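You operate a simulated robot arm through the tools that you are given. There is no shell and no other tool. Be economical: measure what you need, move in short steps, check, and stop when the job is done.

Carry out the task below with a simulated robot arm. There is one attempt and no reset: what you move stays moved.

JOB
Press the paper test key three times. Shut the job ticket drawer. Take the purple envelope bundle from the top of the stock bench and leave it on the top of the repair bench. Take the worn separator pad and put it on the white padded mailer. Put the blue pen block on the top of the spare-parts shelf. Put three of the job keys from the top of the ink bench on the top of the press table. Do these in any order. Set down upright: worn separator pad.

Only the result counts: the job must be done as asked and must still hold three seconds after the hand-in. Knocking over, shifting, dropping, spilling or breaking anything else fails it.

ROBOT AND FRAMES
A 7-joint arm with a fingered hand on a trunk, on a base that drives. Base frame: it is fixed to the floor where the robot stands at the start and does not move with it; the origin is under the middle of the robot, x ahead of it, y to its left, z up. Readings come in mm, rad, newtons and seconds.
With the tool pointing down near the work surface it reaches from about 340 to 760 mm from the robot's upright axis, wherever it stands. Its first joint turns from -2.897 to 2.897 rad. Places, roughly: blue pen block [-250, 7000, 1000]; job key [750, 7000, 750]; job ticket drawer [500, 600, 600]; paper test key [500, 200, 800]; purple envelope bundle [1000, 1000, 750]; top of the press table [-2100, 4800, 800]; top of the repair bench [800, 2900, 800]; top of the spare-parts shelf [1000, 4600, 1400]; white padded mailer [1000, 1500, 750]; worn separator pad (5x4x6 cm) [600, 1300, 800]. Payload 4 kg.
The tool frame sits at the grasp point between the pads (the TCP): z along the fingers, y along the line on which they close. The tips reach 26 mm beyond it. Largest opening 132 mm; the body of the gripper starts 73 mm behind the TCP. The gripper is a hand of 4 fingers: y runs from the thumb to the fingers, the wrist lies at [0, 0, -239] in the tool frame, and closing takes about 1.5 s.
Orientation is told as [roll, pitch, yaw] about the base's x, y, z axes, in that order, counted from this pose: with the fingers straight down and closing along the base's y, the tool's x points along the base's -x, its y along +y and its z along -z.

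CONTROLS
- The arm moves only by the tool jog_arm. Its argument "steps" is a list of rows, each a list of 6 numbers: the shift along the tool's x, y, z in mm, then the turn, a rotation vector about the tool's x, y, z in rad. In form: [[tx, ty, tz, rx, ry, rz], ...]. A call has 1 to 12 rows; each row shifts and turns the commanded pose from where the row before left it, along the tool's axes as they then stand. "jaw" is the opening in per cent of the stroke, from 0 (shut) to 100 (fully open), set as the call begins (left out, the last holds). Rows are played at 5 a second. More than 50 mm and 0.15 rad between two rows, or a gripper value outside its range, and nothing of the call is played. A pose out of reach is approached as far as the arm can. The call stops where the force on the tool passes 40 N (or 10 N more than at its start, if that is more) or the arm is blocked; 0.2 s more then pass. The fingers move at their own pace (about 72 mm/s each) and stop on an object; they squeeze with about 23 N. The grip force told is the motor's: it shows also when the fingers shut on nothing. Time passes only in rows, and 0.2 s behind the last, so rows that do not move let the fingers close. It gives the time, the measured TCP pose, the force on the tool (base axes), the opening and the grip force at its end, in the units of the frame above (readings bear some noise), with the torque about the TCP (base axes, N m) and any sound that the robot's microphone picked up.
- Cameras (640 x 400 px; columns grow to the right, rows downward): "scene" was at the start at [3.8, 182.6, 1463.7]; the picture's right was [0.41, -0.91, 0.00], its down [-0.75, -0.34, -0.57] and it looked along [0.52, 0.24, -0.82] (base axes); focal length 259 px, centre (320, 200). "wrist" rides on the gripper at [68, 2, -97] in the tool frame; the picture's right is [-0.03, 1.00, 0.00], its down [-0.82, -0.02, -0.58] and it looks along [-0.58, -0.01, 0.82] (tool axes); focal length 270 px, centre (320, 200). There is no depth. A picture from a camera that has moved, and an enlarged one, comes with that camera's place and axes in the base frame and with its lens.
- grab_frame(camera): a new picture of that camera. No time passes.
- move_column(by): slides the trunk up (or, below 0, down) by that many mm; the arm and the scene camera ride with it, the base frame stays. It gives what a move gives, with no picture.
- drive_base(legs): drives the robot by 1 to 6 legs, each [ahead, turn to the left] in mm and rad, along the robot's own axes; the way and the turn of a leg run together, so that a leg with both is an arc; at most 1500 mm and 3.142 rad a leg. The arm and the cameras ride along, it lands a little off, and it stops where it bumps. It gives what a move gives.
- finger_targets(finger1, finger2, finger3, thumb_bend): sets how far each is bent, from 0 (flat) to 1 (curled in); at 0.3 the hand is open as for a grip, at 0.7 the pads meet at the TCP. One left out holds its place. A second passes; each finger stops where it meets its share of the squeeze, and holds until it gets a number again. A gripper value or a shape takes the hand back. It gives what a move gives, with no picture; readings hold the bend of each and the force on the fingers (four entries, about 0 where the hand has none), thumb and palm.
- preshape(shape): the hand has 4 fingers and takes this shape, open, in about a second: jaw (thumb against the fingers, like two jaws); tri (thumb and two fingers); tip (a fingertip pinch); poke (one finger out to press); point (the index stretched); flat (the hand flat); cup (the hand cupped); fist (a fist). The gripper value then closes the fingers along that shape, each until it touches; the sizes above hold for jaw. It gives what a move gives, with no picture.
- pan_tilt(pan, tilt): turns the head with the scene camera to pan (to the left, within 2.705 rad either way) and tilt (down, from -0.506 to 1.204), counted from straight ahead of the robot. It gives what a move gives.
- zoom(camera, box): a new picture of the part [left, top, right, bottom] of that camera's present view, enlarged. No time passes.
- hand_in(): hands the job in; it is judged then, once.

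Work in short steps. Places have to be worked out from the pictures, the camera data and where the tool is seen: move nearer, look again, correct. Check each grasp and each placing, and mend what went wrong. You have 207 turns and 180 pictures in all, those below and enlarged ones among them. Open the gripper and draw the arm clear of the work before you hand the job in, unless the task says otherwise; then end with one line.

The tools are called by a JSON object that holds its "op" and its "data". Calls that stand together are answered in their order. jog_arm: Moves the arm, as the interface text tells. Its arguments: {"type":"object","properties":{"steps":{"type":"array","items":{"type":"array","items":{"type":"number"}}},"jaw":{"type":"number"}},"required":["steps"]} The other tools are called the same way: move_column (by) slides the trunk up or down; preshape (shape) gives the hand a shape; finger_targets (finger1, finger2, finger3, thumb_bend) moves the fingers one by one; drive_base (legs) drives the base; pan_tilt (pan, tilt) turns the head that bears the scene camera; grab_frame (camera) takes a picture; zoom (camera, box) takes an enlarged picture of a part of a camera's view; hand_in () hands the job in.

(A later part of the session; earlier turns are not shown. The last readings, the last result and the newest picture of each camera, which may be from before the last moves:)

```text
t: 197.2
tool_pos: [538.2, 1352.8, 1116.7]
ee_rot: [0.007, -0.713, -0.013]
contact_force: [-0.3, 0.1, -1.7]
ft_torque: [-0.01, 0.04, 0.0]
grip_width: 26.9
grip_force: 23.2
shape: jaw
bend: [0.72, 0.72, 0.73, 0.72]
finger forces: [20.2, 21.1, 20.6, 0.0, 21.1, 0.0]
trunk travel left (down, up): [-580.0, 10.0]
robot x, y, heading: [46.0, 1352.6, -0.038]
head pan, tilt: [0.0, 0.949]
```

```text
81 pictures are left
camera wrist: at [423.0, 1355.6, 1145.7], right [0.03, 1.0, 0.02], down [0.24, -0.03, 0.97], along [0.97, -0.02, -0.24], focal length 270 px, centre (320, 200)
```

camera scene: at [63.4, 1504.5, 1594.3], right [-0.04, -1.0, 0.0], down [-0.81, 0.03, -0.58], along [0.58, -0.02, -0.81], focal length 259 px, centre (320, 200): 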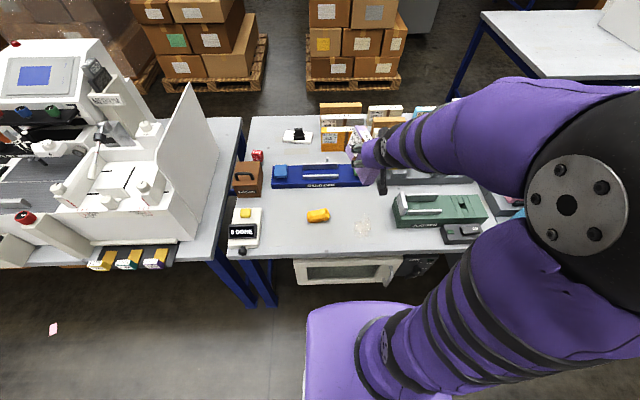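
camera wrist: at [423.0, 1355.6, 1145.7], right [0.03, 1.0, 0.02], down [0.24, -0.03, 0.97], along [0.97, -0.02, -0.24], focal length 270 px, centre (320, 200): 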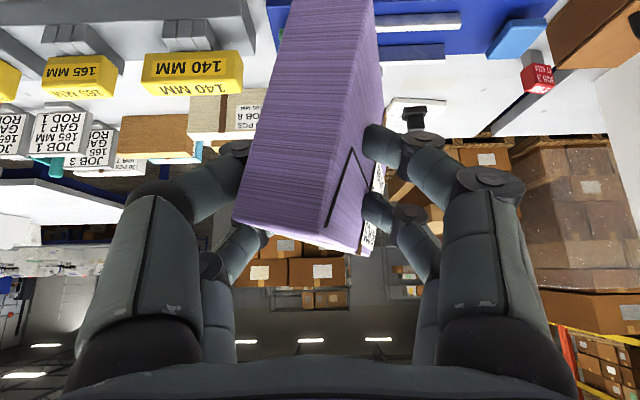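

The bundle is tilted about 0.2 rad in the hand. I lower the trunk, counter-roll the tool by 0.2 rad so the bundle hangs upright, and look.

{"op": "move_column", "data": {"by": -130}}

{"op": "jog_arm", "data": {"steps": [[0, 0, 0, 0.075, 0, -0.065], [0, 0, 0, 0.075, 0, -0.065], [21, 0, 24, 0, 0, 0], [21, 0, 24, 0, 0, 0], [19, 0, 22, 0, 0, 0], [0, 0, 0, 0, 0, 0]]}}

{"op": "grab_frame", "data": {"camera": "wrist"}}

{"op": "zoom", "data": {"camera": "scene", "box": [330, 120, 430, 240]}}

```text
t: 198.7
tool_pos: [538.4, 1352.6, 986.9]
ee_rot: [0.008, -0.712, -0.012]
contact_force: [0.3, -0.5, -1.0]
ft_torque: [0.0, 0.03, 0.02]
grip_width: 26.8
grip_force: 22.6
shape: jaw
bend: [0.72, 0.72, 0.73, 0.72]
finger forces: [20.3, 21.1, 20.6, 0.1, 21.1, 0.1]
trunk travel left (down, up): [-450.0, 140.0]
robot x, y, heading: [46.9, 1352.0, -0.039]
head pan, tilt: [0.0, 0.949]
```

```text
t: 200.1
tool_pos: [537.0, 1333.2, 892.5]
ee_rot: [-0.247, -0.693, 0.156]
contact_force: [1.3, -4.5, -2.8]
ft_torque: [0.16, 0.03, 0.18]
grip_width: 26.3
grip_force: 22.8
shape: jaw
bend: [0.72, 0.72, 0.74, 0.71]
finger forces: [20.4, 21.9, 21.5, 0.1, 21.4, 0.0]
trunk travel left (down, up): [-450.0, 140.0]
robot x, y, heading: [48.4, 1353.5, -0.035]
head pan, tilt: [0.0, 0.949]
```

```text
80 pictures are left
camera wrist: at [422.4, 1341.5, 920.9], right [0.02, 0.98, -0.17], down [0.24, 0.16, 0.96], along [0.97, -0.06, -0.24], focal length 270 px, centre (320, 200)
```

wrist: 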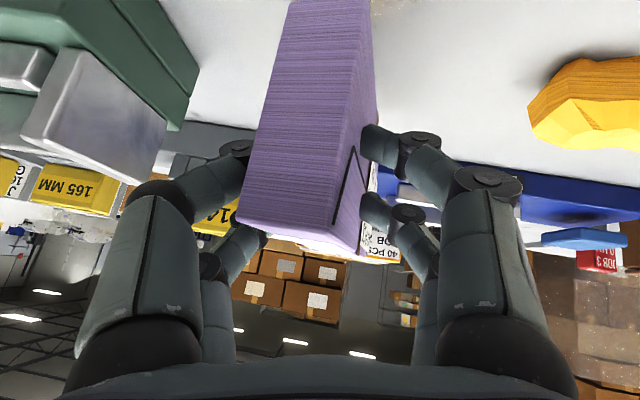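

```text
3.33 times, centred on (380, 180) of scene
camera zoom: at [65.7, 1500.4, 1464.6], right [-0.04, -1.0, 0.0], down [-0.81, 0.03, -0.58], along [0.58, -0.02, -0.81], focal length 865 px, centre (120, 267)
```

zoom: 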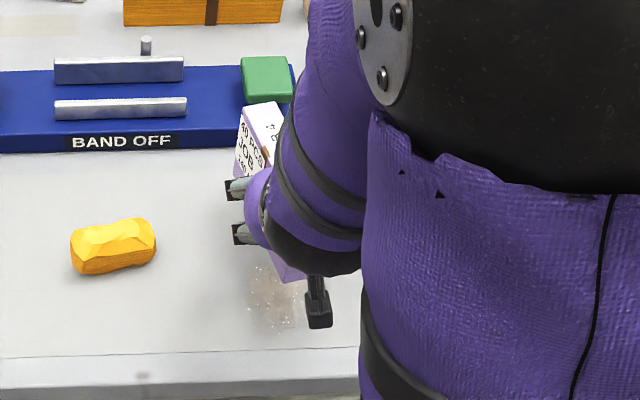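

The bundle hangs near vertical now. I lower further in small rows while watching force.

{"op": "jog_arm", "data": {"steps": [[0, 0, 0, 0, 0, 0], [6, 0, 7, 0, 0, 0], [6, 0, 7, 0, 0, 0], [0, 0, 0, 0, 0, 0]]}}

{"op": "grab_frame", "data": {"camera": "scene"}}

```text
t: 201.1
tool_pos: [534.3, 1340.0, 885.8]
ee_rot: [-0.257, -0.695, 0.157]
contact_force: [-0.2, 1.1, -0.8]
ft_torque: [0.02, 0.05, 0.0]
grip_width: 26.7
grip_force: 22.8
shape: jaw
bend: [0.72, 0.72, 0.74, 0.71]
finger forces: [20.6, 22.1, 21.3, 0.0, 21.4, 0.0]
out of reach, approached as far as the arm can: row 2, 3
trunk travel left (down, up): [-450.0, 140.0]
robot x, y, heading: [44.6, 1347.8, -0.034]
head pan, tilt: [0.0, 0.949]
```

```text
78 pictures are left
camera scene: at [63.4, 1504.7, 1464.3], right [-0.04, -1.0, 0.0], down [-0.81, 0.03, -0.58], along [0.58, -0.02, -0.81], focal length 259 px, centre (320, 200)
```

scene: 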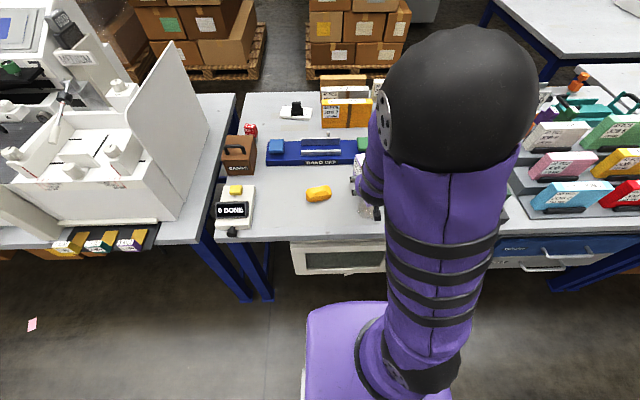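

The arm is at a joint limit here, so I lower with the trunk instead.

{"op": "move_column", "data": {"by": -25}}

{"op": "grab_frame", "data": {"camera": "wrist"}}

```text
t: 201.8
tool_pos: [535.5, 1341.1, 861.7]
ee_rot: [-0.258, -0.694, 0.156]
contact_force: [0.2, -0.5, -1.6]
ft_torque: [-0.02, 0.06, -0.02]
grip_width: 26.8
grip_force: 22.8
shape: jaw
bend: [0.72, 0.72, 0.74, 0.71]
finger forces: [20.6, 22.1, 21.4, 0.0, 21.4, 0.0]
trunk travel left (down, up): [-425.0, 165.0]
robot x, y, heading: [47.2, 1351.5, -0.038]
head pan, tilt: [0.0, 0.949]
```

```text
77 pictures are left
camera wrist: at [419.6, 1349.3, 888.4], right [0.03, 0.98, -0.18], down [0.24, 0.17, 0.96], along [0.97, -0.07, -0.23], focal length 270 px, centre (320, 200)
```

wrist: 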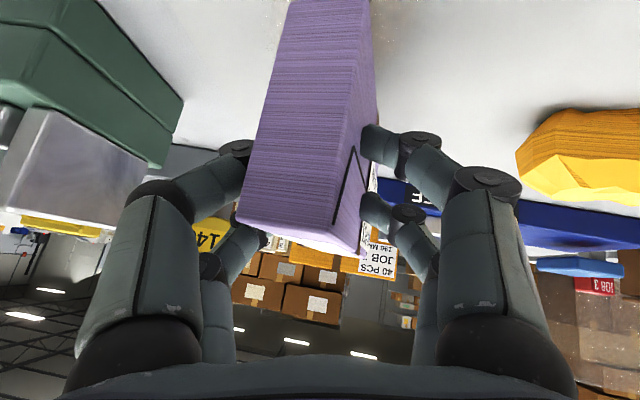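

I keep lowering in small trunk steps until contact.

{"op": "move_column", "data": {"by": -9}}

{"op": "move_column", "data": {"by": -4}}

{"op": "move_column", "data": {"by": -3}}

```text
t: 202.4
tool_pos: [535.7, 1340.8, 852.3]
ee_rot: [-0.257, -0.695, 0.155]
contact_force: [0.7, -0.9, -0.5]
ft_torque: [0.04, -0.18, 0.03]
grip_width: 26.7
grip_force: 22.3
shape: jaw
bend: [0.72, 0.72, 0.74, 0.71]
finger forces: [19.7, 22.9, 20.9, 0.0, 21.5, 0.1]
trunk travel left (down, up): [-416.0, 174.0]
robot x, y, heading: [49.4, 1355.0, -0.039]
head pan, tilt: [0.0, 0.949]
```

```text
t: 203.0
tool_pos: [535.0, 1340.2, 850.0]
ee_rot: [-0.256, -0.702, 0.156]
contact_force: [-3.7, 1.0, 26.5]
ft_torque: [0.07, -0.33, 0.05]
grip_width: 27.2
grip_force: 23.4
shape: jaw
bend: [0.73, 0.73, 0.74, 0.71]
finger forces: [21.7, 24.2, 21.8, 0.1, 22.2, 0.0]
trunk travel left (down, up): [-412.0, 178.0]
robot x, y, heading: [45.1, 1348.9, -0.039]
head pan, tilt: [0.0, 0.949]
```

```text
t: 203.4
tool_pos: [538.9, 1339.5, 849.8]
ee_rot: [-0.259, -0.71, 0.157]
contact_force: [-2.1, 0.6, 16.8]
ft_torque: [0.17, -0.21, 0.07]
grip_width: 28.1
grip_force: 22.8
shape: jaw
bend: [0.73, 0.73, 0.74, 0.71]
finger forces: [22.6, 23.9, 22.9, 0.0, 23.0, 0.0]
trunk travel left (down, up): [-410.0, 180.0]
robot x, y, heading: [48.1, 1354.0, -0.039]
head pan, tilt: [0.0, 0.949]
stopped: the force on the tool passed its limit (the readings are from after the stop); the commanded pose is now the measured one
```

It rests on the bench. I open the hand, retreat straight back along the tool axis, and inspect.

{"op": "jog_arm", "data": {"steps": [[0, 0, 0, 0, 0, 0], [0, 0, 0, 0, 0, 0], [0, 0, 0, 0, 0, 0], [0, 0, 0, 0, 0, 0], [0, 0, -20, 0, 0, 0], [0, 0, -35, 0, 0, 0], [0, 0, -35, 0, 0, 0], [0, 0, -35, 0, 0, 0], [0, 0, 0, 0, 0, 0]], "jaw": 60}}

{"op": "grab_frame", "data": {"camera": "wrist"}}

{"op": "zoom", "data": {"camera": "scene", "box": [300, 120, 460, 240]}}

```text
t: 205.4
tool_pos: [478.8, 1365.8, 950.0]
ee_rot: [-0.258, -0.702, 0.156]
contact_force: [0.6, -0.9, 0.6]
ft_torque: [0.01, 0.01, 0.0]
grip_width: 79.0
grip_force: 0.1
shape: jaw
bend: [0.71, 0.71, 0.71, 0.7]
finger forces: [0.0, 0.0, 0.0, 0.0, 0.1, 0.0]
out of reach, approached as far as the arm can: row 6, 7, 8
trunk travel left (down, up): [-410.0, 180.0]
robot x, y, heading: [49.4, 1358.9, -0.037]
head pan, tilt: [0.0, 0.949]
```

```text
76 pictures are left
camera wrist: at [362.7, 1374.6, 978.0], right [0.03, 0.98, -0.18], down [0.24, 0.17, 0.96], along [0.97, -0.07, -0.23], focal length 270 px, centre (320, 200)
```

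wrist: 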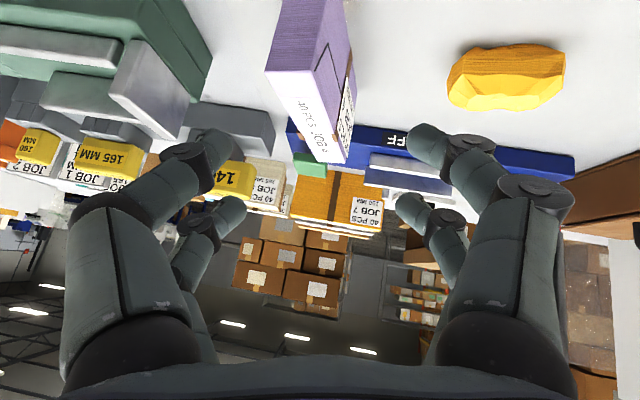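

```text
3.33 times, centred on (380, 180) of scene
camera zoom: at [63.0, 1504.4, 1423.8], right [-0.04, -1.0, 0.0], down [-0.81, 0.03, -0.58], along [0.58, -0.02, -0.81], focal length 865 px, centre (120, 267)
```

zoom: 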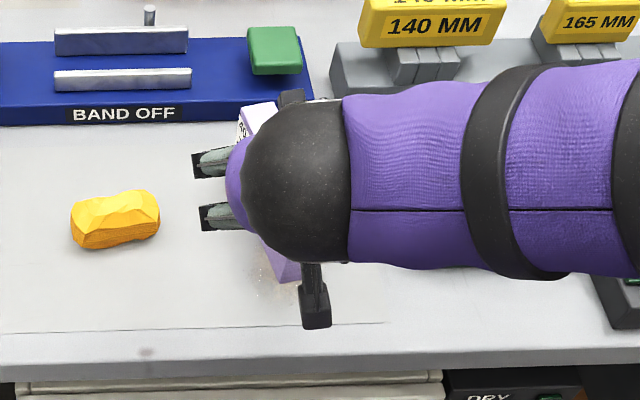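

The bundle stands upright, a bit yawed. I undo the roll and pitch to see it from above.

{"op": "jog_arm", "data": {"steps": [[0, 0, 0, -0.075, 0, 0.065], [0, 0, 0, -0.075, 0, 0.065], [0, 0, 0, 0, 0.1, 0], [0, 0, -10, 0, 0.1, 0], [0, 0, -20, 0, 0.1, 0], [0, 0, -20, 0, 0.1, 0], [0, 0, -20, 0, 0.1, 0], [0, 0, -20, 0, 0.1, 0], [0, 0, -20, 0, 0.1, 0], [0, 0, 0, 0, 0, 0]]}}

{"op": "grab_frame", "data": {"camera": "wrist"}}

{"op": "grab_frame", "data": {"camera": "scene"}}

```text
t: 207.6
tool_pos: [445.0, 1363.0, 1055.5]
ee_rot: [0.004, -0.019, -0.009]
contact_force: [0.1, -0.6, -0.2]
ft_torque: [0.01, 0.01, -0.02]
grip_width: 79.2
grip_force: 0.0
shape: jaw
bend: [0.71, 0.71, 0.71, 0.7]
finger forces: [0.0, 0.1, 0.0, 0.0, 0.0, 0.1]
out of reach, approached as far as the arm can: row 2
trunk travel left (down, up): [-410.0, 180.0]
robot x, y, heading: [48.2, 1350.6, -0.039]
head pan, tilt: [0.0, 0.949]
```

```text
74 pictures are left
camera wrist: at [373.1, 1365.3, 1151.1], right [0.03, 1.0, 0.0], down [0.8, -0.03, 0.59], along [0.59, -0.02, -0.81], focal length 270 px, centre (320, 200)
```

wrist: 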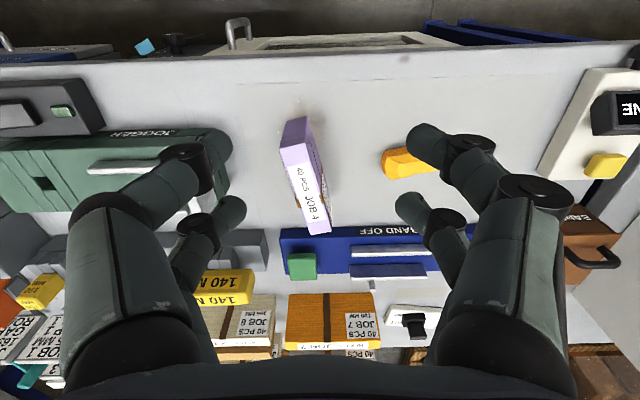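

```text
73 pictures are left
camera scene: at [63.5, 1504.6, 1423.8], right [-0.04, -1.0, 0.0], down [-0.81, 0.03, -0.58], along [0.58, -0.02, -0.81], focal length 259 px, centre (320, 200)
```

scene: 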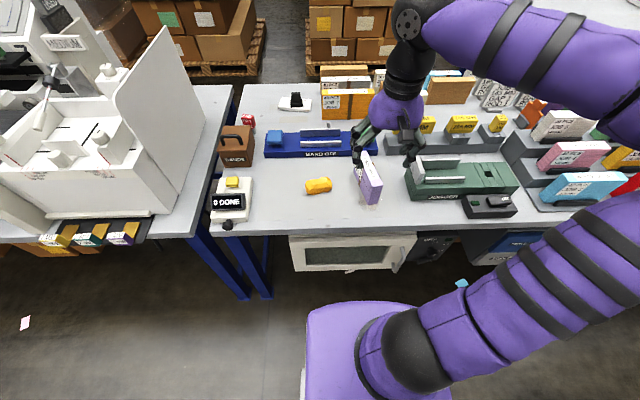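

The bundle is centered at about (570, 1344), yawed 0.17 rad. I align yaw, pitch forward 0.7 and come above its near half.

{"op": "jog_arm", "data": {"steps": [[0, 0, 0, 0, 0, -0.09], [0, 0, 0, 0, 0, -0.08], [0, 0, 0, 0, -0.1, 0], [0, 0, 0, 0, -0.1, 0], [0, 0, 0, 0, -0.1, 0], [0, 0, 0, 0, -0.1, 0], [0, 0, 0, 0, -0.1, 0], [0, 0, 0, 0, -0.1, 0], [0, 0, 0, 0, -0.08, 0], [0, -13, 40, 0, 0, 0], [0, -13, 40, 0, 0, 0], [-1, -13, 40, 0, 0, 0]], "jaw": 55}}

{"op": "grab_frame", "data": {"camera": "wrist"}}

{"op": "zoom", "data": {"camera": "scene", "box": [300, 120, 460, 240]}}

```text
t: 210.2
tool_pos: [527.2, 1336.4, 964.4]
ee_rot: [-0.003, -0.701, 0.162]
contact_force: [-0.4, 0.0, 0.5]
ft_torque: [0.0, -0.02, -0.02]
grip_width: 72.9
grip_force: 0.0
shape: jaw
bend: [0.72, 0.72, 0.72, 0.7]
finger forces: [0.1, 0.0, 0.0, 0.0, 0.0, 0.0]
trunk travel left (down, up): [-410.0, 180.0]
robot x, y, heading: [43.9, 1350.6, -0.04]
head pan, tilt: [0.0, 0.949]
```

```text
72 pictures are left
camera wrist: at [412.6, 1321.1, 993.8], right [-0.14, 0.99, 0.02], down [0.25, 0.02, 0.97], along [0.96, 0.14, -0.25], focal length 270 px, centre (320, 200)
```

wrist: 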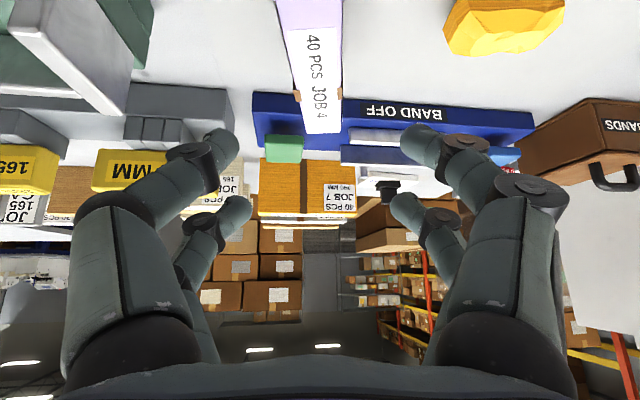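

```text
3.33 times, centred on (380, 180) of scene
camera zoom: at [63.1, 1504.5, 1423.9], right [-0.04, -1.0, 0.0], down [-0.81, 0.03, -0.58], along [0.58, -0.02, -0.81], focal length 865 px, centre (120, 267)
```

zoom: 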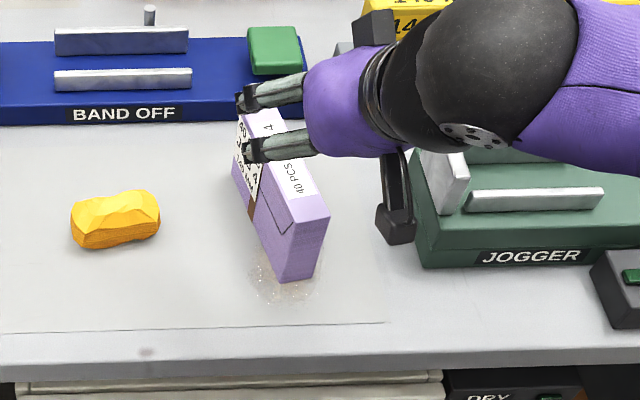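

Alignment is nearly right; I add a small yaw and lower with the trunk.

{"op": "jog_arm", "data": {"steps": [[0, 0, 0, -0.039, 0, -0.046], [0, 0, 0, 0, 0, 0]]}}

{"op": "move_column", "data": {"by": -80}}

{"op": "grab_frame", "data": {"camera": "wrist"}}

```text
t: 210.8
tool_pos: [526.5, 1337.2, 963.7]
ee_rot: [0.002, -0.702, 0.222]
contact_force: [0.6, 0.4, 0.8]
ft_torque: [0.01, 0.03, 0.05]
grip_width: 73.2
grip_force: 0.0
shape: jaw
bend: [0.72, 0.72, 0.72, 0.7]
finger forces: [0.0, 0.0, 0.0, 0.1, 0.0, 0.1]
trunk travel left (down, up): [-410.0, 180.0]
robot x, y, heading: [46.7, 1351.2, -0.036]
head pan, tilt: [0.0, 0.949]
```

```text
t: 212.0
tool_pos: [525.7, 1337.4, 884.9]
ee_rot: [0.0, -0.701, 0.221]
contact_force: [-0.9, 0.1, -0.4]
ft_torque: [0.01, -0.03, 0.02]
grip_width: 72.9
grip_force: 0.0
shape: jaw
bend: [0.72, 0.72, 0.72, 0.7]
finger forces: [0.1, 0.0, 0.0, 0.1, 0.0, 0.1]
trunk travel left (down, up): [-330.0, 260.0]
robot x, y, heading: [46.2, 1354.0, -0.037]
head pan, tilt: [0.0, 0.949]
```

```text
70 pictures are left
camera wrist: at [412.8, 1314.6, 914.4], right [-0.2, 0.98, 0.02], down [0.25, 0.03, 0.97], along [0.95, 0.2, -0.25], focal length 270 px, centre (320, 200)
```

wrist: 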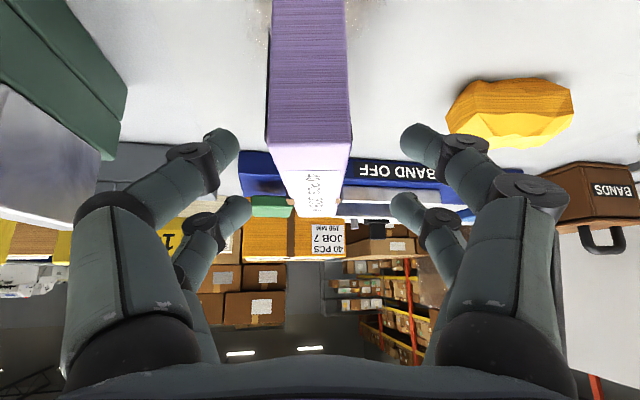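

Well aligned. I lower 37 mm more and close.

{"op": "move_column", "data": {"by": -37}}

{"op": "jog_arm", "data": {"steps": [[0, -3, 0, 0, 0, 0], [0, 0, 0, 0, 0, 0], [0, 0, 0, 0, 0, 0], [0, 0, 0, 0, 0, 0], [0, 0, 0, 0, 0, 0], [0, 0, 0, 0, 0, 0], [0, 0, 0, 0, 0, 0]], "jaw": 0}}

{"op": "move_column", "data": {"by": 297}}

{"op": "grab_frame", "data": {"camera": "wrist"}}

```text
t: 212.8
tool_pos: [525.8, 1337.2, 846.2]
ee_rot: [0.0, -0.702, 0.221]
contact_force: [0.5, -0.1, 0.3]
ft_torque: [0.01, -0.05, 0.01]
grip_width: 72.9
grip_force: 0.1
shape: jaw
bend: [0.72, 0.72, 0.72, 0.7]
finger forces: [0.1, 0.0, 0.0, 0.2, 0.1, 0.0]
trunk travel left (down, up): [-293.0, 297.0]
robot x, y, heading: [48.7, 1352.5, -0.036]
head pan, tilt: [0.0, 0.949]
```

```text
t: 214.4
tool_pos: [526.5, 1335.0, 847.8]
ee_rot: [0.0, -0.7, 0.221]
contact_force: [0.2, -0.3, 0.0]
ft_torque: [0.0, 0.05, 0.02]
grip_width: 25.9
grip_force: 23.0
shape: jaw
bend: [0.73, 0.73, 0.73, 0.7]
finger forces: [20.9, 20.6, 20.4, 0.0, 20.9, 0.0]
trunk travel left (down, up): [-293.0, 297.0]
robot x, y, heading: [47.3, 1350.6, -0.035]
head pan, tilt: [0.0, 0.949]
```

```text
t: 217.4
tool_pos: [526.4, 1334.7, 1145.9]
ee_rot: [0.001, -0.699, 0.219]
contact_force: [-0.9, 0.0, -2.3]
ft_torque: [-0.01, 0.04, 0.02]
grip_width: 25.9
grip_force: 22.5
shape: jaw
bend: [0.73, 0.73, 0.73, 0.7]
finger forces: [20.8, 20.6, 20.4, 0.0, 21.1, 0.1]
trunk travel left (down, up): [-590.0, 0.0]
robot x, y, heading: [45.4, 1356.0, -0.032]
head pan, tilt: [0.0, 0.949]
```

```text
69 pictures are left
camera wrist: at [412.9, 1311.8, 1174.7], right [-0.2, 0.98, 0.02], down [0.25, 0.03, 0.97], along [0.95, 0.2, -0.25], focal length 270 px, centre (320, 200)
```

wrist: 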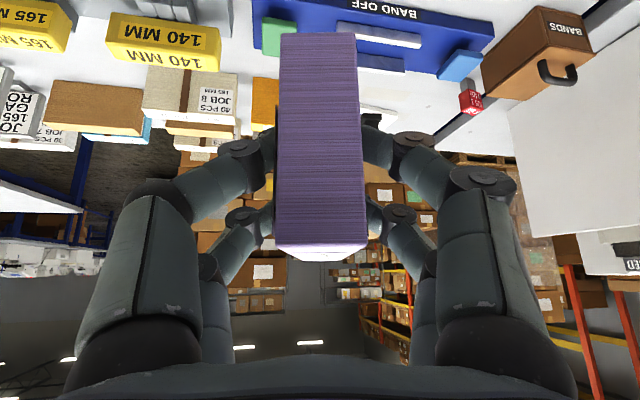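

Firm grip. I square the hand's yaw, back away to x≈−285, shift to y≈1885 and face the bench again.

{"op": "jog_arm", "data": {"steps": [[0, 0, 0, 0.071, 0, 0.084], [0, 0, 0, 0.071, 0, 0.084], [0, 0, 0, 0, 0, 0]]}}

{"op": "drive_base", "data": {"legs": [[-330, 0.034], [0, 1.5708], [532, 0], [0, -1.5708]]}}

{"op": "grab_frame", "data": {"camera": "scene"}}

```text
t: 218.2
tool_pos: [525.5, 1334.3, 1145.0]
ee_rot: [-0.001, -0.698, 0.0]
contact_force: [-0.3, 1.0, -1.4]
ft_torque: [-0.04, 0.06, 0.01]
grip_width: 26.1
grip_force: 23.4
shape: jaw
bend: [0.73, 0.73, 0.73, 0.7]
finger forces: [20.8, 20.6, 20.4, 0.1, 20.9, 0.0]
trunk travel left (down, up): [-590.0, 0.0]
robot x, y, heading: [47.1, 1350.2, -0.04]
head pan, tilt: [0.0, 0.949]
```

```text
t: 230.8
tool_pos: [171.6, 1909.4, 1145.1]
ee_rot: [0.0, -0.7, 0.099]
contact_force: [-0.1, 0.2, -1.1]
ft_torque: [-0.03, 0.05, 0.0]
grip_width: 26.1
grip_force: 23.0
shape: jaw
bend: [0.73, 0.73, 0.73, 0.7]
finger forces: [20.7, 20.6, 20.4, 0.0, 21.1, 0.0]
trunk travel left (down, up): [-590.0, 0.0]
robot x, y, heading: [-307.2, 1880.4, 0.059]
head pan, tilt: [0.0, 0.949]
```

```text
68 pictures are left
camera scene: at [-305.0, 2032.8, 1603.8], right [0.06, -1.0, 0.0], down [-0.81, -0.05, -0.58], along [0.58, 0.04, -0.81], focal length 259 px, centre (320, 200)
```

scene: 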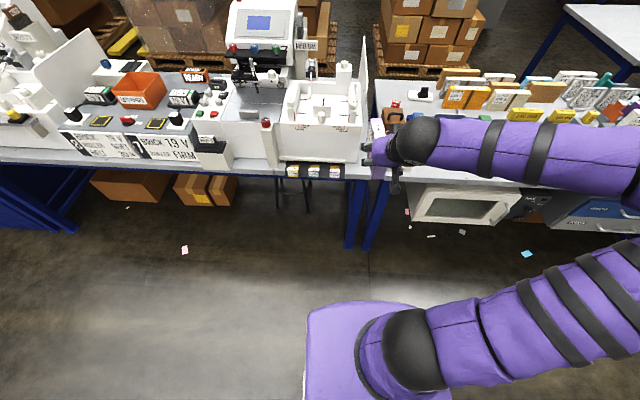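

I straighten the heading and drive ahead, keeping the bundle high, then look at strip alignment.

{"op": "drive_base", "data": {"legs": [[0, -0.059], [250, 0]]}}

{"op": "grab_frame", "data": {"camera": "scene"}}

{"op": "grab_frame", "data": {"camera": "wrist"}}

```text
t: 233.0
tool_pos: [423.7, 1885.5, 1143.8]
ee_rot: [-0.001, -0.699, 0.048]
contact_force: [-0.3, 0.0, -0.6]
ft_torque: [0.01, 0.08, -0.02]
grip_width: 25.9
grip_force: 22.9
shape: jaw
bend: [0.73, 0.73, 0.73, 0.7]
finger forces: [20.9, 20.7, 20.5, 0.0, 21.1, 0.0]
trunk travel left (down, up): [-590.0, 0.0]
robot x, y, heading: [-63.8, 1882.6, 0.012]
head pan, tilt: [0.0, 0.949]
```

```text
67 pictures are left
camera scene: at [-47.0, 2034.3, 1603.8], right [0.01, -1.0, 0.0], down [-0.81, -0.01, -0.58], along [0.58, 0.01, -0.81], focal length 259 px, centre (320, 200)
```

scene: 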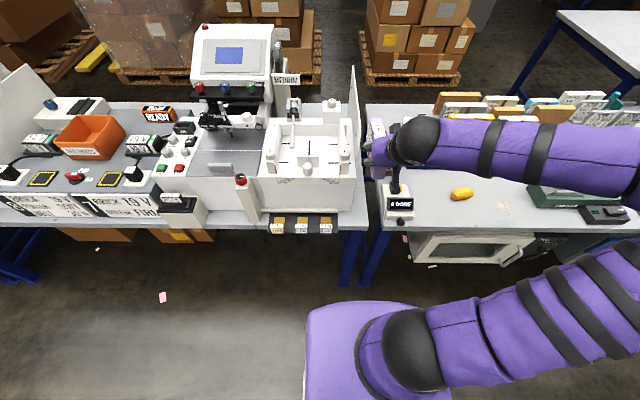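

```text
66 pictures are left
camera wrist: at [306.9, 1882.4, 1174.5], right [-0.03, 1.0, 0.02], down [0.25, -0.01, 0.97], along [0.97, 0.03, -0.25], focal length 270 px, centre (320, 200)
```

wrist: 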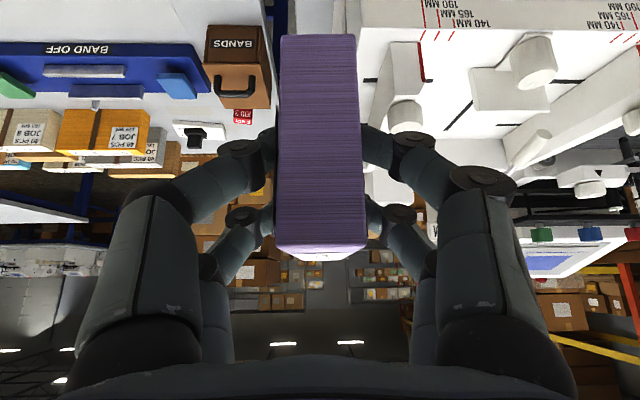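

The bundle is near the strip line. I square the yaw, lower the trunk 170 mm, and check the clearances.

{"op": "jog_arm", "data": {"steps": [[0, 0, 0, 0.031, 0, 0.037], [0, 0, 0, 0, 0, 0]]}}

{"op": "move_column", "data": {"by": -170}}

{"op": "zoom", "data": {"camera": "scene", "box": [320, 80, 440, 240]}}

{"op": "grab_frame", "data": {"camera": "wrist"}}

```text
t: 233.6
tool_pos: [422.3, 1884.5, 1144.9]
ee_rot: [-0.002, -0.7, -0.003]
contact_force: [0.6, 0.2, -1.5]
ft_torque: [0.03, 0.09, -0.01]
grip_width: 26.2
grip_force: 22.7
shape: jaw
bend: [0.73, 0.73, 0.73, 0.7]
finger forces: [20.8, 20.7, 20.5, 0.1, 21.0, 0.1]
trunk travel left (down, up): [-590.0, 0.0]
robot x, y, heading: [-57.3, 1882.6, 0.01]
head pan, tilt: [0.0, 0.949]
```

```text
t: 235.5
tool_pos: [421.7, 1885.6, 975.5]
ee_rot: [0.0, -0.701, -0.002]
contact_force: [-0.2, -0.4, -0.7]
ft_torque: [-0.03, 0.06, 0.0]
grip_width: 26.1
grip_force: 23.3
shape: jaw
bend: [0.73, 0.73, 0.73, 0.7]
finger forces: [20.8, 20.8, 20.5, 0.0, 21.0, 0.1]
trunk travel left (down, up): [-420.0, 170.0]
robot x, y, heading: [-57.0, 1881.3, 0.012]
head pan, tilt: [0.0, 0.949]
```

```text
2.50 times, centred on (380, 160) of scene
camera zoom: at [-47.7, 2034.3, 1433.9], right [0.01, -1.0, 0.0], down [-0.81, -0.01, -0.58], along [0.58, 0.01, -0.81], focal length 649 px, centre (170, 300)
```

zoom: 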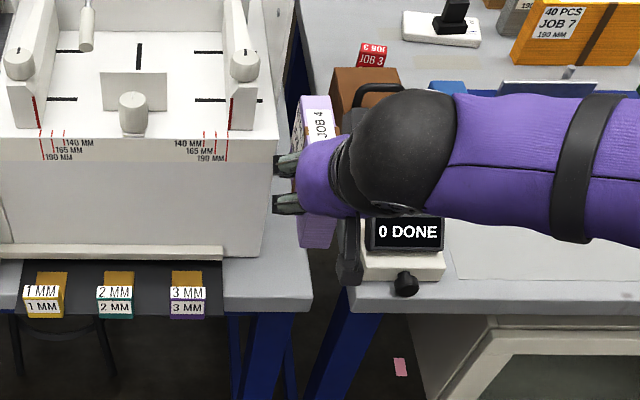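

```text
64 pictures are left
camera wrist: at [306.3, 1887.7, 1004.9], right [0.02, 1.0, 0.02], down [0.25, -0.02, 0.97], along [0.97, -0.02, -0.25], focal length 270 px, centre (320, 200)
```

wrist: 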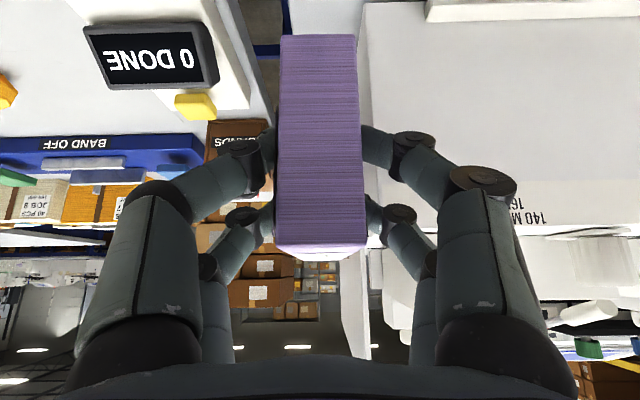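

The strip runs y≈1864–1921 with the bench front at x≈420. I shift +24 mm in x and +3 mm in y, lower 90 mm and recheck.

{"op": "jog_arm", "data": {"steps": [[-9, 3, 8, 0, 0, 0], [-9, 0, 8, 0, 0, 0], [0, 0, 0, 0, 0, 0]]}}

{"op": "move_column", "data": {"by": -95}}

{"op": "zoom", "data": {"camera": "scene", "box": [320, 80, 440, 240]}}

{"op": "grab_frame", "data": {"camera": "wrist"}}

```text
t: 236.3
tool_pos: [446.8, 1888.2, 973.8]
ee_rot: [0.0, -0.699, -0.003]
contact_force: [0.1, 0.3, -2.2]
ft_torque: [0.0, 0.08, -0.02]
grip_width: 26.1
grip_force: 22.5
shape: jaw
bend: [0.73, 0.73, 0.73, 0.7]
finger forces: [20.8, 20.7, 20.5, 0.1, 21.1, 0.1]
trunk travel left (down, up): [-420.0, 170.0]
robot x, y, heading: [-60.2, 1882.7, 0.009]
head pan, tilt: [0.0, 0.949]
```

```text
t: 237.6
tool_pos: [447.1, 1888.5, 880.0]
ee_rot: [0.0, -0.699, -0.001]
contact_force: [-0.2, 0.6, -1.3]
ft_torque: [-0.03, 0.04, 0.01]
grip_width: 25.9
grip_force: 22.7
shape: jaw
bend: [0.73, 0.73, 0.73, 0.7]
finger forces: [20.8, 20.7, 20.5, 0.0, 21.1, 0.0]
trunk travel left (down, up): [-325.0, 265.0]
robot x, y, heading: [-52.0, 1880.1, 0.005]
head pan, tilt: [0.0, 0.949]
```

```text
2.50 times, centred on (380, 160) of scene
camera zoom: at [-47.7, 2034.3, 1338.9], right [0.01, -1.0, 0.0], down [-0.81, -0.01, -0.58], along [0.58, 0.01, -0.81], focal length 649 px, centre (170, 300)
```

zoom: 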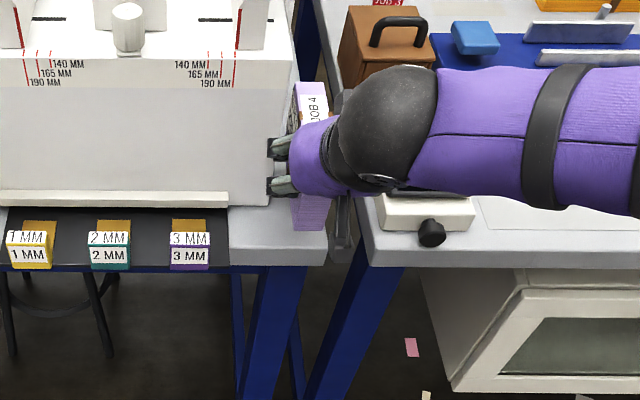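

```text
62 pictures are left
camera wrist: at [331.5, 1891.0, 908.9], right [0.02, 1.0, 0.02], down [0.25, -0.02, 0.97], along [0.97, -0.02, -0.25], focal length 270 px, centre (320, 200)
```

wrist: 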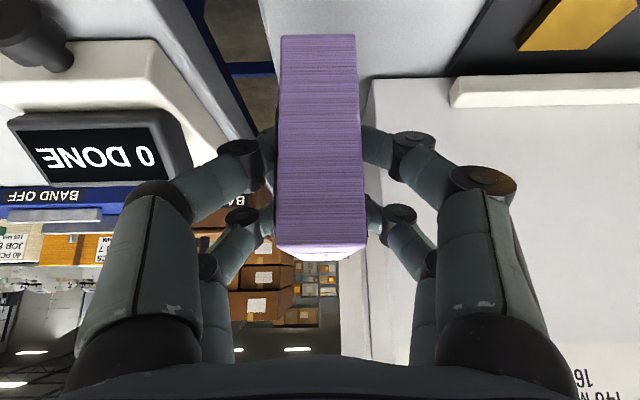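

The bundle lies well inside the strip. I lower the final 33 mm in small steps.

{"op": "move_column", "data": {"by": -26}}

{"op": "move_column", "data": {"by": -4}}

{"op": "move_column", "data": {"by": -3}}

```text
t: 238.3
tool_pos: [446.1, 1888.9, 853.1]
ee_rot: [0.001, -0.702, -0.002]
contact_force: [1.0, 0.0, -0.9]
ft_torque: [0.0, 0.07, 0.0]
grip_width: 25.6
grip_force: 23.1
shape: jaw
bend: [0.73, 0.73, 0.73, 0.7]
finger forces: [20.8, 20.7, 20.5, 0.1, 21.1, 0.1]
trunk travel left (down, up): [-299.0, 291.0]
robot x, y, heading: [-58.9, 1880.5, 0.007]
head pan, tilt: [0.0, 0.949]
```

```text
t: 238.9
tool_pos: [447.0, 1888.7, 849.7]
ee_rot: [0.0, -0.701, -0.002]
contact_force: [0.2, 1.2, -0.6]
ft_torque: [-0.01, 0.07, 0.02]
grip_width: 26.1
grip_force: 23.1
shape: jaw
bend: [0.73, 0.73, 0.73, 0.7]
finger forces: [20.8, 20.7, 20.4, 0.1, 21.1, 0.1]
trunk travel left (down, up): [-295.0, 295.0]
robot x, y, heading: [-59.3, 1886.1, 0.008]
head pan, tilt: [0.0, 0.949]
```

```text
t: 239.4
tool_pos: [447.6, 1888.6, 847.6]
ee_rot: [0.0, -0.705, -0.002]
contact_force: [-0.6, 0.2, 8.9]
ft_torque: [-0.01, -0.05, 0.0]
grip_width: 26.1
grip_force: 22.6
shape: jaw
bend: [0.73, 0.73, 0.73, 0.7]
finger forces: [21.3, 21.2, 20.9, 0.0, 21.9, 0.0]
trunk travel left (down, up): [-292.0, 298.0]
robot x, y, heading: [-57.6, 1880.5, 0.008]
head pan, tilt: [0.0, 0.949]
```

Contact. I open modestly and retreat back along the tool axis.

{"op": "jog_arm", "data": {"steps": [[0, 0, 0, 0, 0, 0], [0, 0, 0, 0, 0, 0], [0, 0, 0, 0, 0, 0], [0, 0, 0, 0, 0, 0], [0, 0, -15, 0, 0, 0], [0, 0, -25, 0, 0, 0], [0, 0, -35, 0, 0, 0], [0, 0, -35, 0, 0, 0], [0, 0, 0, 0, 0, 0]], "jaw": 38}}

{"op": "grab_frame", "data": {"camera": "wrist"}}

{"op": "grab_frame", "data": {"camera": "scene"}}

```text
t: 241.4
tool_pos: [378.4, 1887.6, 933.6]
ee_rot: [0.0, -0.699, -0.001]
contact_force: [-1.0, 0.0, 0.8]
ft_torque: [0.03, 0.02, 0.0]
grip_width: 49.7
grip_force: 0.1
shape: jaw
bend: [0.74, 0.74, 0.74, 0.7]
finger forces: [0.0, 0.0, 0.1, 0.0, 0.0, 0.0]
trunk travel left (down, up): [-292.0, 298.0]
robot x, y, heading: [-57.4, 1880.1, 0.012]
head pan, tilt: [0.0, 0.949]
```

```text
61 pictures are left
camera wrist: at [263.4, 1891.3, 963.0], right [0.02, 1.0, 0.02], down [0.25, -0.02, 0.97], along [0.97, -0.02, -0.25], focal length 270 px, centre (320, 200)
```

wrist: 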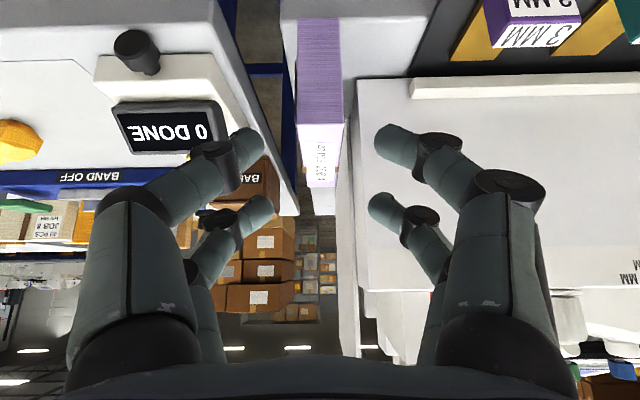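

```text
60 pictures are left
camera scene: at [-47.9, 2034.2, 1305.9], right [0.01, -1.0, 0.0], down [-0.81, -0.01, -0.58], along [0.58, 0.01, -0.81], focal length 259 px, centre (320, 200)
```

scene: 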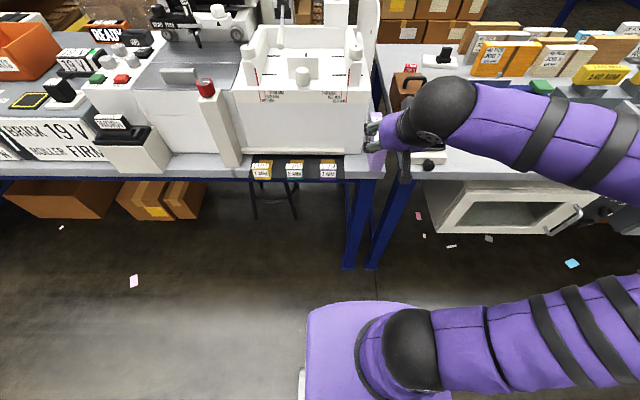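

The bundle stands on the repair bench. I restore the arm to vertical, raise the trunk, and drive up the aisle toward the ink bench.

{"op": "jog_arm", "data": {"steps": [[0, 0, -30, 0, 0.1, 0], [0, 0, -30, 0, 0.1, 0], [0, 0, -30, 0, 0.1, 0], [0, 0, -10, 0, 0.1, 0], [0, 0, 0, 0, 0.1, 0], [0, 0, 0, 0, 0.1, 0], [0, 0, 0, 0, 0.1, 0]]}}

{"op": "move_column", "data": {"by": 158}}

{"op": "drive_base", "data": {"legs": [[-230, 0], [0, 1.56], [1500, 0], [1500, 0], [800, 0]]}}

{"op": "pan_tilt", "data": {"pan": 0.0, "tilt": 0.35}}

{"op": "grab_frame", "data": {"camera": "scene"}}

```text
t: 243.0
tool_pos: [322.4, 1889.9, 1012.7]
ee_rot: [0.0, -0.001, -0.002]
contact_force: [-0.2, -0.1, 0.6]
ft_torque: [-0.02, -0.02, 0.01]
grip_width: 49.9
grip_force: 0.0
shape: jaw
bend: [0.74, 0.74, 0.74, 0.7]
finger forces: [0.0, 0.0, 0.0, 0.0, 0.0, 0.0]
trunk travel left (down, up): [-292.0, 298.0]
robot x, y, heading: [-57.8, 1881.6, 0.016]
head pan, tilt: [0.0, 0.949]
```

```text
t: 244.8
tool_pos: [323.3, 1888.8, 1171.3]
ee_rot: [0.001, 0.0, -0.001]
contact_force: [0.0, -0.3, 1.0]
ft_torque: [0.0, -0.02, -0.01]
grip_width: 50.0
grip_force: 0.1
shape: jaw
bend: [0.74, 0.74, 0.74, 0.7]
finger forces: [0.0, 0.0, 0.0, 0.0, 0.1, 0.0]
trunk travel left (down, up): [-450.0, 140.0]
robot x, y, heading: [-57.3, 1883.4, 0.012]
head pan, tilt: [0.0, 0.949]
```

```text
t: 268.4
tool_pos: [-210.0, 6071.2, 1170.1]
ee_rot: [0.0, 0.001, 1.507]
contact_force: [-0.1, -1.0, 0.3]
ft_torque: [-0.04, 0.01, 0.05]
grip_width: 49.8
grip_force: 0.0
shape: jaw
bend: [0.74, 0.74, 0.74, 0.7]
finger forces: [0.0, 0.1, 0.0, 0.0, 0.0, 0.1]
trunk travel left (down, up): [-450.0, 140.0]
robot x, y, heading: [-225.2, 5691.8, 1.518]
head pan, tilt: [0.0, 0.949]
```

```text
t: 269.4
tool_pos: [-209.8, 6070.1, 1171.4]
ee_rot: [0.0, 0.001, 1.507]
contact_force: [-0.9, -1.2, 0.4]
ft_torque: [-0.02, 0.03, 0.01]
grip_width: 49.9
grip_force: 0.0
shape: jaw
bend: [0.74, 0.74, 0.74, 0.7]
finger forces: [0.0, 0.0, 0.0, 0.0, 0.0, 0.0]
trunk travel left (down, up): [-450.0, 140.0]
robot x, y, heading: [-222.0, 5691.8, 1.518]
head pan, tilt: [0.0, 0.351]
```

```text
59 pictures are left
camera scene: at [-378.6, 5732.8, 1514.9], right [1.0, -0.05, 0.0], down [-0.02, -0.34, -0.94], along [0.05, 0.94, -0.34], focal length 259 px, centre (320, 200)
```

scene: 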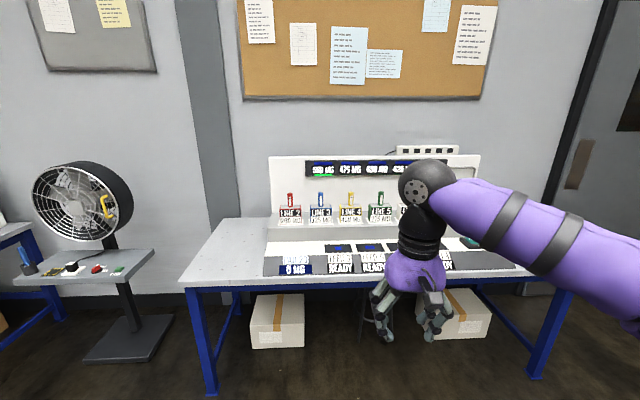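

The LINE blocks with coloured pens stand at y≈6980; the blue one is LINE 3. I zoom in.

{"op": "zoom", "data": {"camera": "scene", "box": [250, 145, 410, 285]}}

{"op": "pan_tilt", "data": {"pan": -0.55, "tilt": 0.4}}

{"op": "grab_frame", "data": {"camera": "scene"}}

```text
2.86 times, centred on (330, 215) of scene
camera zoom: at [-378.6, 5732.8, 1514.9], right [1.0, -0.05, 0.0], down [-0.02, -0.34, -0.94], along [0.05, 0.94, -0.34], focal length 741 px, centre (291, 157)
```

zoom: 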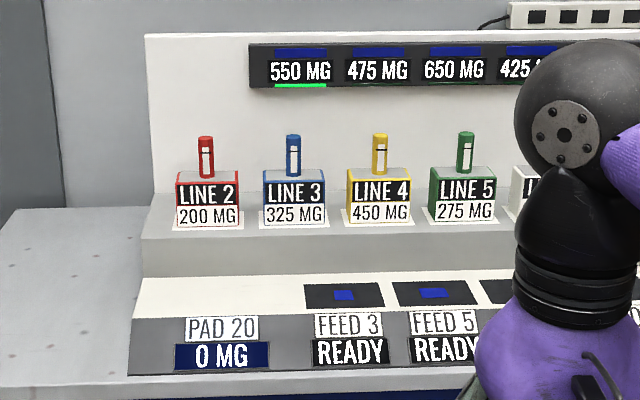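

```text
t: 270.4
tool_pos: [-209.7, 6070.9, 1170.1]
ee_rot: [0.0, 0.0, 1.508]
contact_force: [0.1, -0.6, -0.6]
ft_torque: [-0.05, 0.02, 0.0]
grip_width: 49.7
grip_force: 0.0
shape: jaw
bend: [0.74, 0.74, 0.74, 0.7]
finger forces: [0.0, 0.1, 0.0, 0.0, 0.0, 0.0]
trunk travel left (down, up): [-450.0, 140.0]
robot x, y, heading: [-223.6, 5692.1, 1.516]
head pan, tilt: [-0.55, 0.4]
```

```text
57 pictures are left
camera scene: at [-331.1, 5716.2, 1510.5], right [0.82, -0.57, 0.0], down [-0.22, -0.32, -0.92], along [0.52, 0.76, -0.39], focal length 259 px, centre (320, 200)
```

scene: 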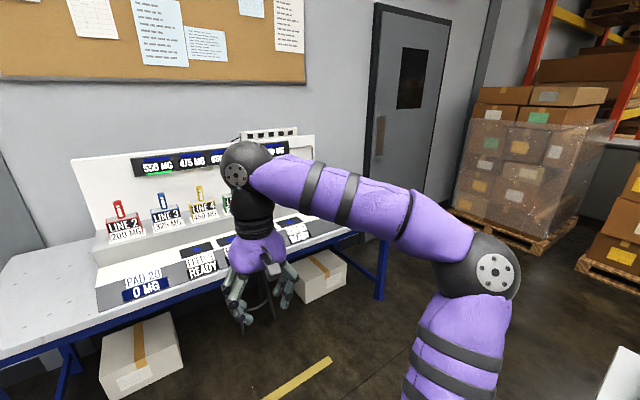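

The blue block is at about (−308, 6960, 990). I drive up to roughly (−300, 6380) and look from closer.

{"op": "drive_base", "data": {"legs": [[0, 0.164], [690, 0], [0, -0.11]]}}

{"op": "pan_tilt", "data": {"pan": 0.0, "tilt": 0.6}}

{"op": "grab_frame", "data": {"camera": "scene"}}

{"op": "grab_frame", "data": {"camera": "wrist"}}

```text
t: 275.4
tool_pos: [-317.6, 6757.9, 1170.8]
ee_rot: [0.0, -0.001, 1.573]
contact_force: [-0.1, -0.3, 0.1]
ft_torque: [-0.01, 0.01, 0.02]
grip_width: 49.6
grip_force: 0.0
shape: jaw
bend: [0.74, 0.74, 0.74, 0.7]
finger forces: [0.0, 0.1, 0.0, 0.1, 0.1, 0.0]
trunk travel left (down, up): [-450.0, 140.0]
robot x, y, heading: [-310.4, 6379.3, 1.577]
head pan, tilt: [-0.55, 0.4]
```

```text
t: 276.4
tool_pos: [-318.5, 6758.4, 1170.2]
ee_rot: [0.002, -0.001, 1.573]
contact_force: [-0.4, 0.9, -0.1]
ft_torque: [0.02, -0.01, -0.02]
grip_width: 49.8
grip_force: 0.1
shape: jaw
bend: [0.74, 0.74, 0.74, 0.7]
finger forces: [0.0, 0.0, 0.0, 0.1, 0.0, 0.0]
trunk travel left (down, up): [-450.0, 140.0]
robot x, y, heading: [-309.6, 6377.7, 1.583]
head pan, tilt: [0.0, 0.6]
```

```text
56 pictures are left
camera scene: at [-463.4, 6406.2, 1492.3], right [1.0, 0.01, 0.0], down [0.01, -0.56, -0.83], along [-0.01, 0.83, -0.56], focal length 259 px, centre (320, 200)
```

scene: 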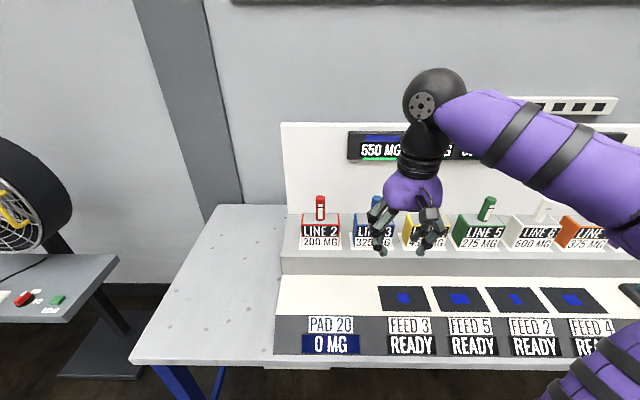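

```text
55 pictures are left
camera wrist: at [-320.2, 6690.7, 1267.5], right [-1.0, 0.02, 0.0], down [0.02, 0.82, 0.58], along [0.01, 0.58, -0.82], focal length 270 px, centre (320, 200)
```

wrist: 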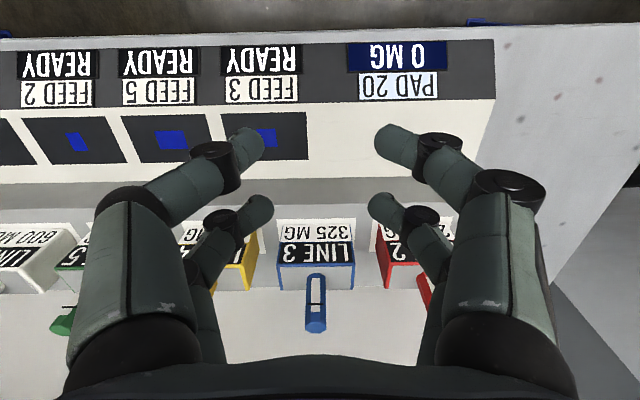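

I move the hand forward above the blue block's region and look again to triangulate.

{"op": "jog_arm", "data": {"steps": [[-40, 0, 0, 0, 0, 0], [-40, 0, 0, 0, 0, 0], [-40, 0, 0, 0, 0, 0], [-40, 0, 0, 0, 0, 0], [0, 0, 0, 0, 0, 0]], "jaw": 100}}

{"op": "grab_frame", "data": {"camera": "wrist"}}

{"op": "zoom", "data": {"camera": "scene", "box": [290, 180, 450, 280]}}

```text
t: 277.6
tool_pos: [-320.9, 6917.8, 1173.1]
ee_rot: [0.001, 0.0, 1.575]
contact_force: [0.1, 0.8, 0.1]
ft_torque: [0.0, 0.0, 0.01]
grip_width: 132.0
grip_force: 0.1
shape: jaw
bend: [0.3, 0.3, 0.3, 0.3]
finger forces: [0.0, 0.0, 0.0, 0.1, 0.0, 0.0]
trunk travel left (down, up): [-450.0, 140.0]
robot x, y, heading: [-308.7, 6378.4, 1.58]
head pan, tilt: [0.0, 0.6]
```

```text
54 pictures are left
camera wrist: at [-323.5, 6849.7, 1269.8], right [-1.0, 0.02, 0.0], down [0.02, 0.82, 0.58], along [0.01, 0.58, -0.82], focal length 270 px, centre (320, 200)
```

wrist: 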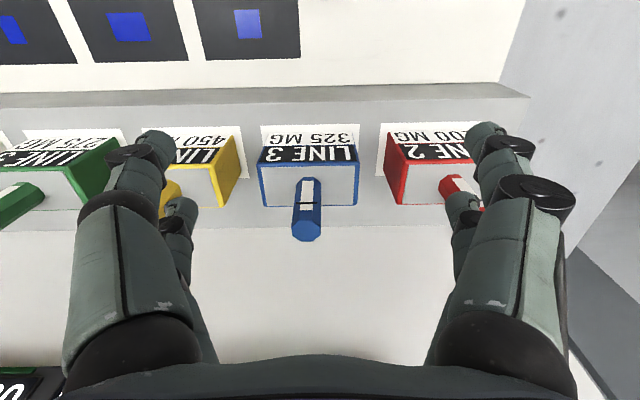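

```text
4.00 times, centred on (370, 230) of scene
camera zoom: at [-463.8, 6406.8, 1492.2], right [1.0, 0.01, 0.0], down [0.01, -0.57, -0.82], along [-0.01, 0.82, -0.57], focal length 1038 px, centre (120, 80)
```

zoom: 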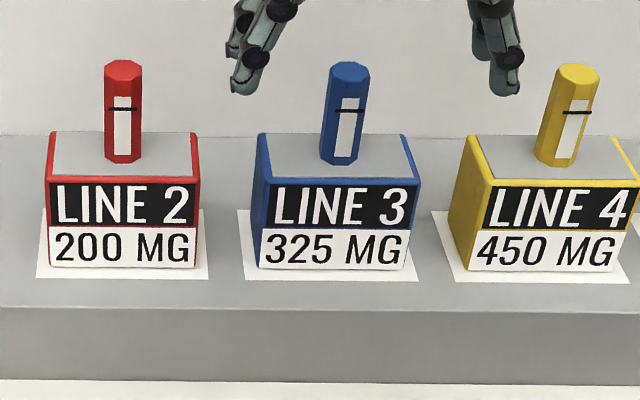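

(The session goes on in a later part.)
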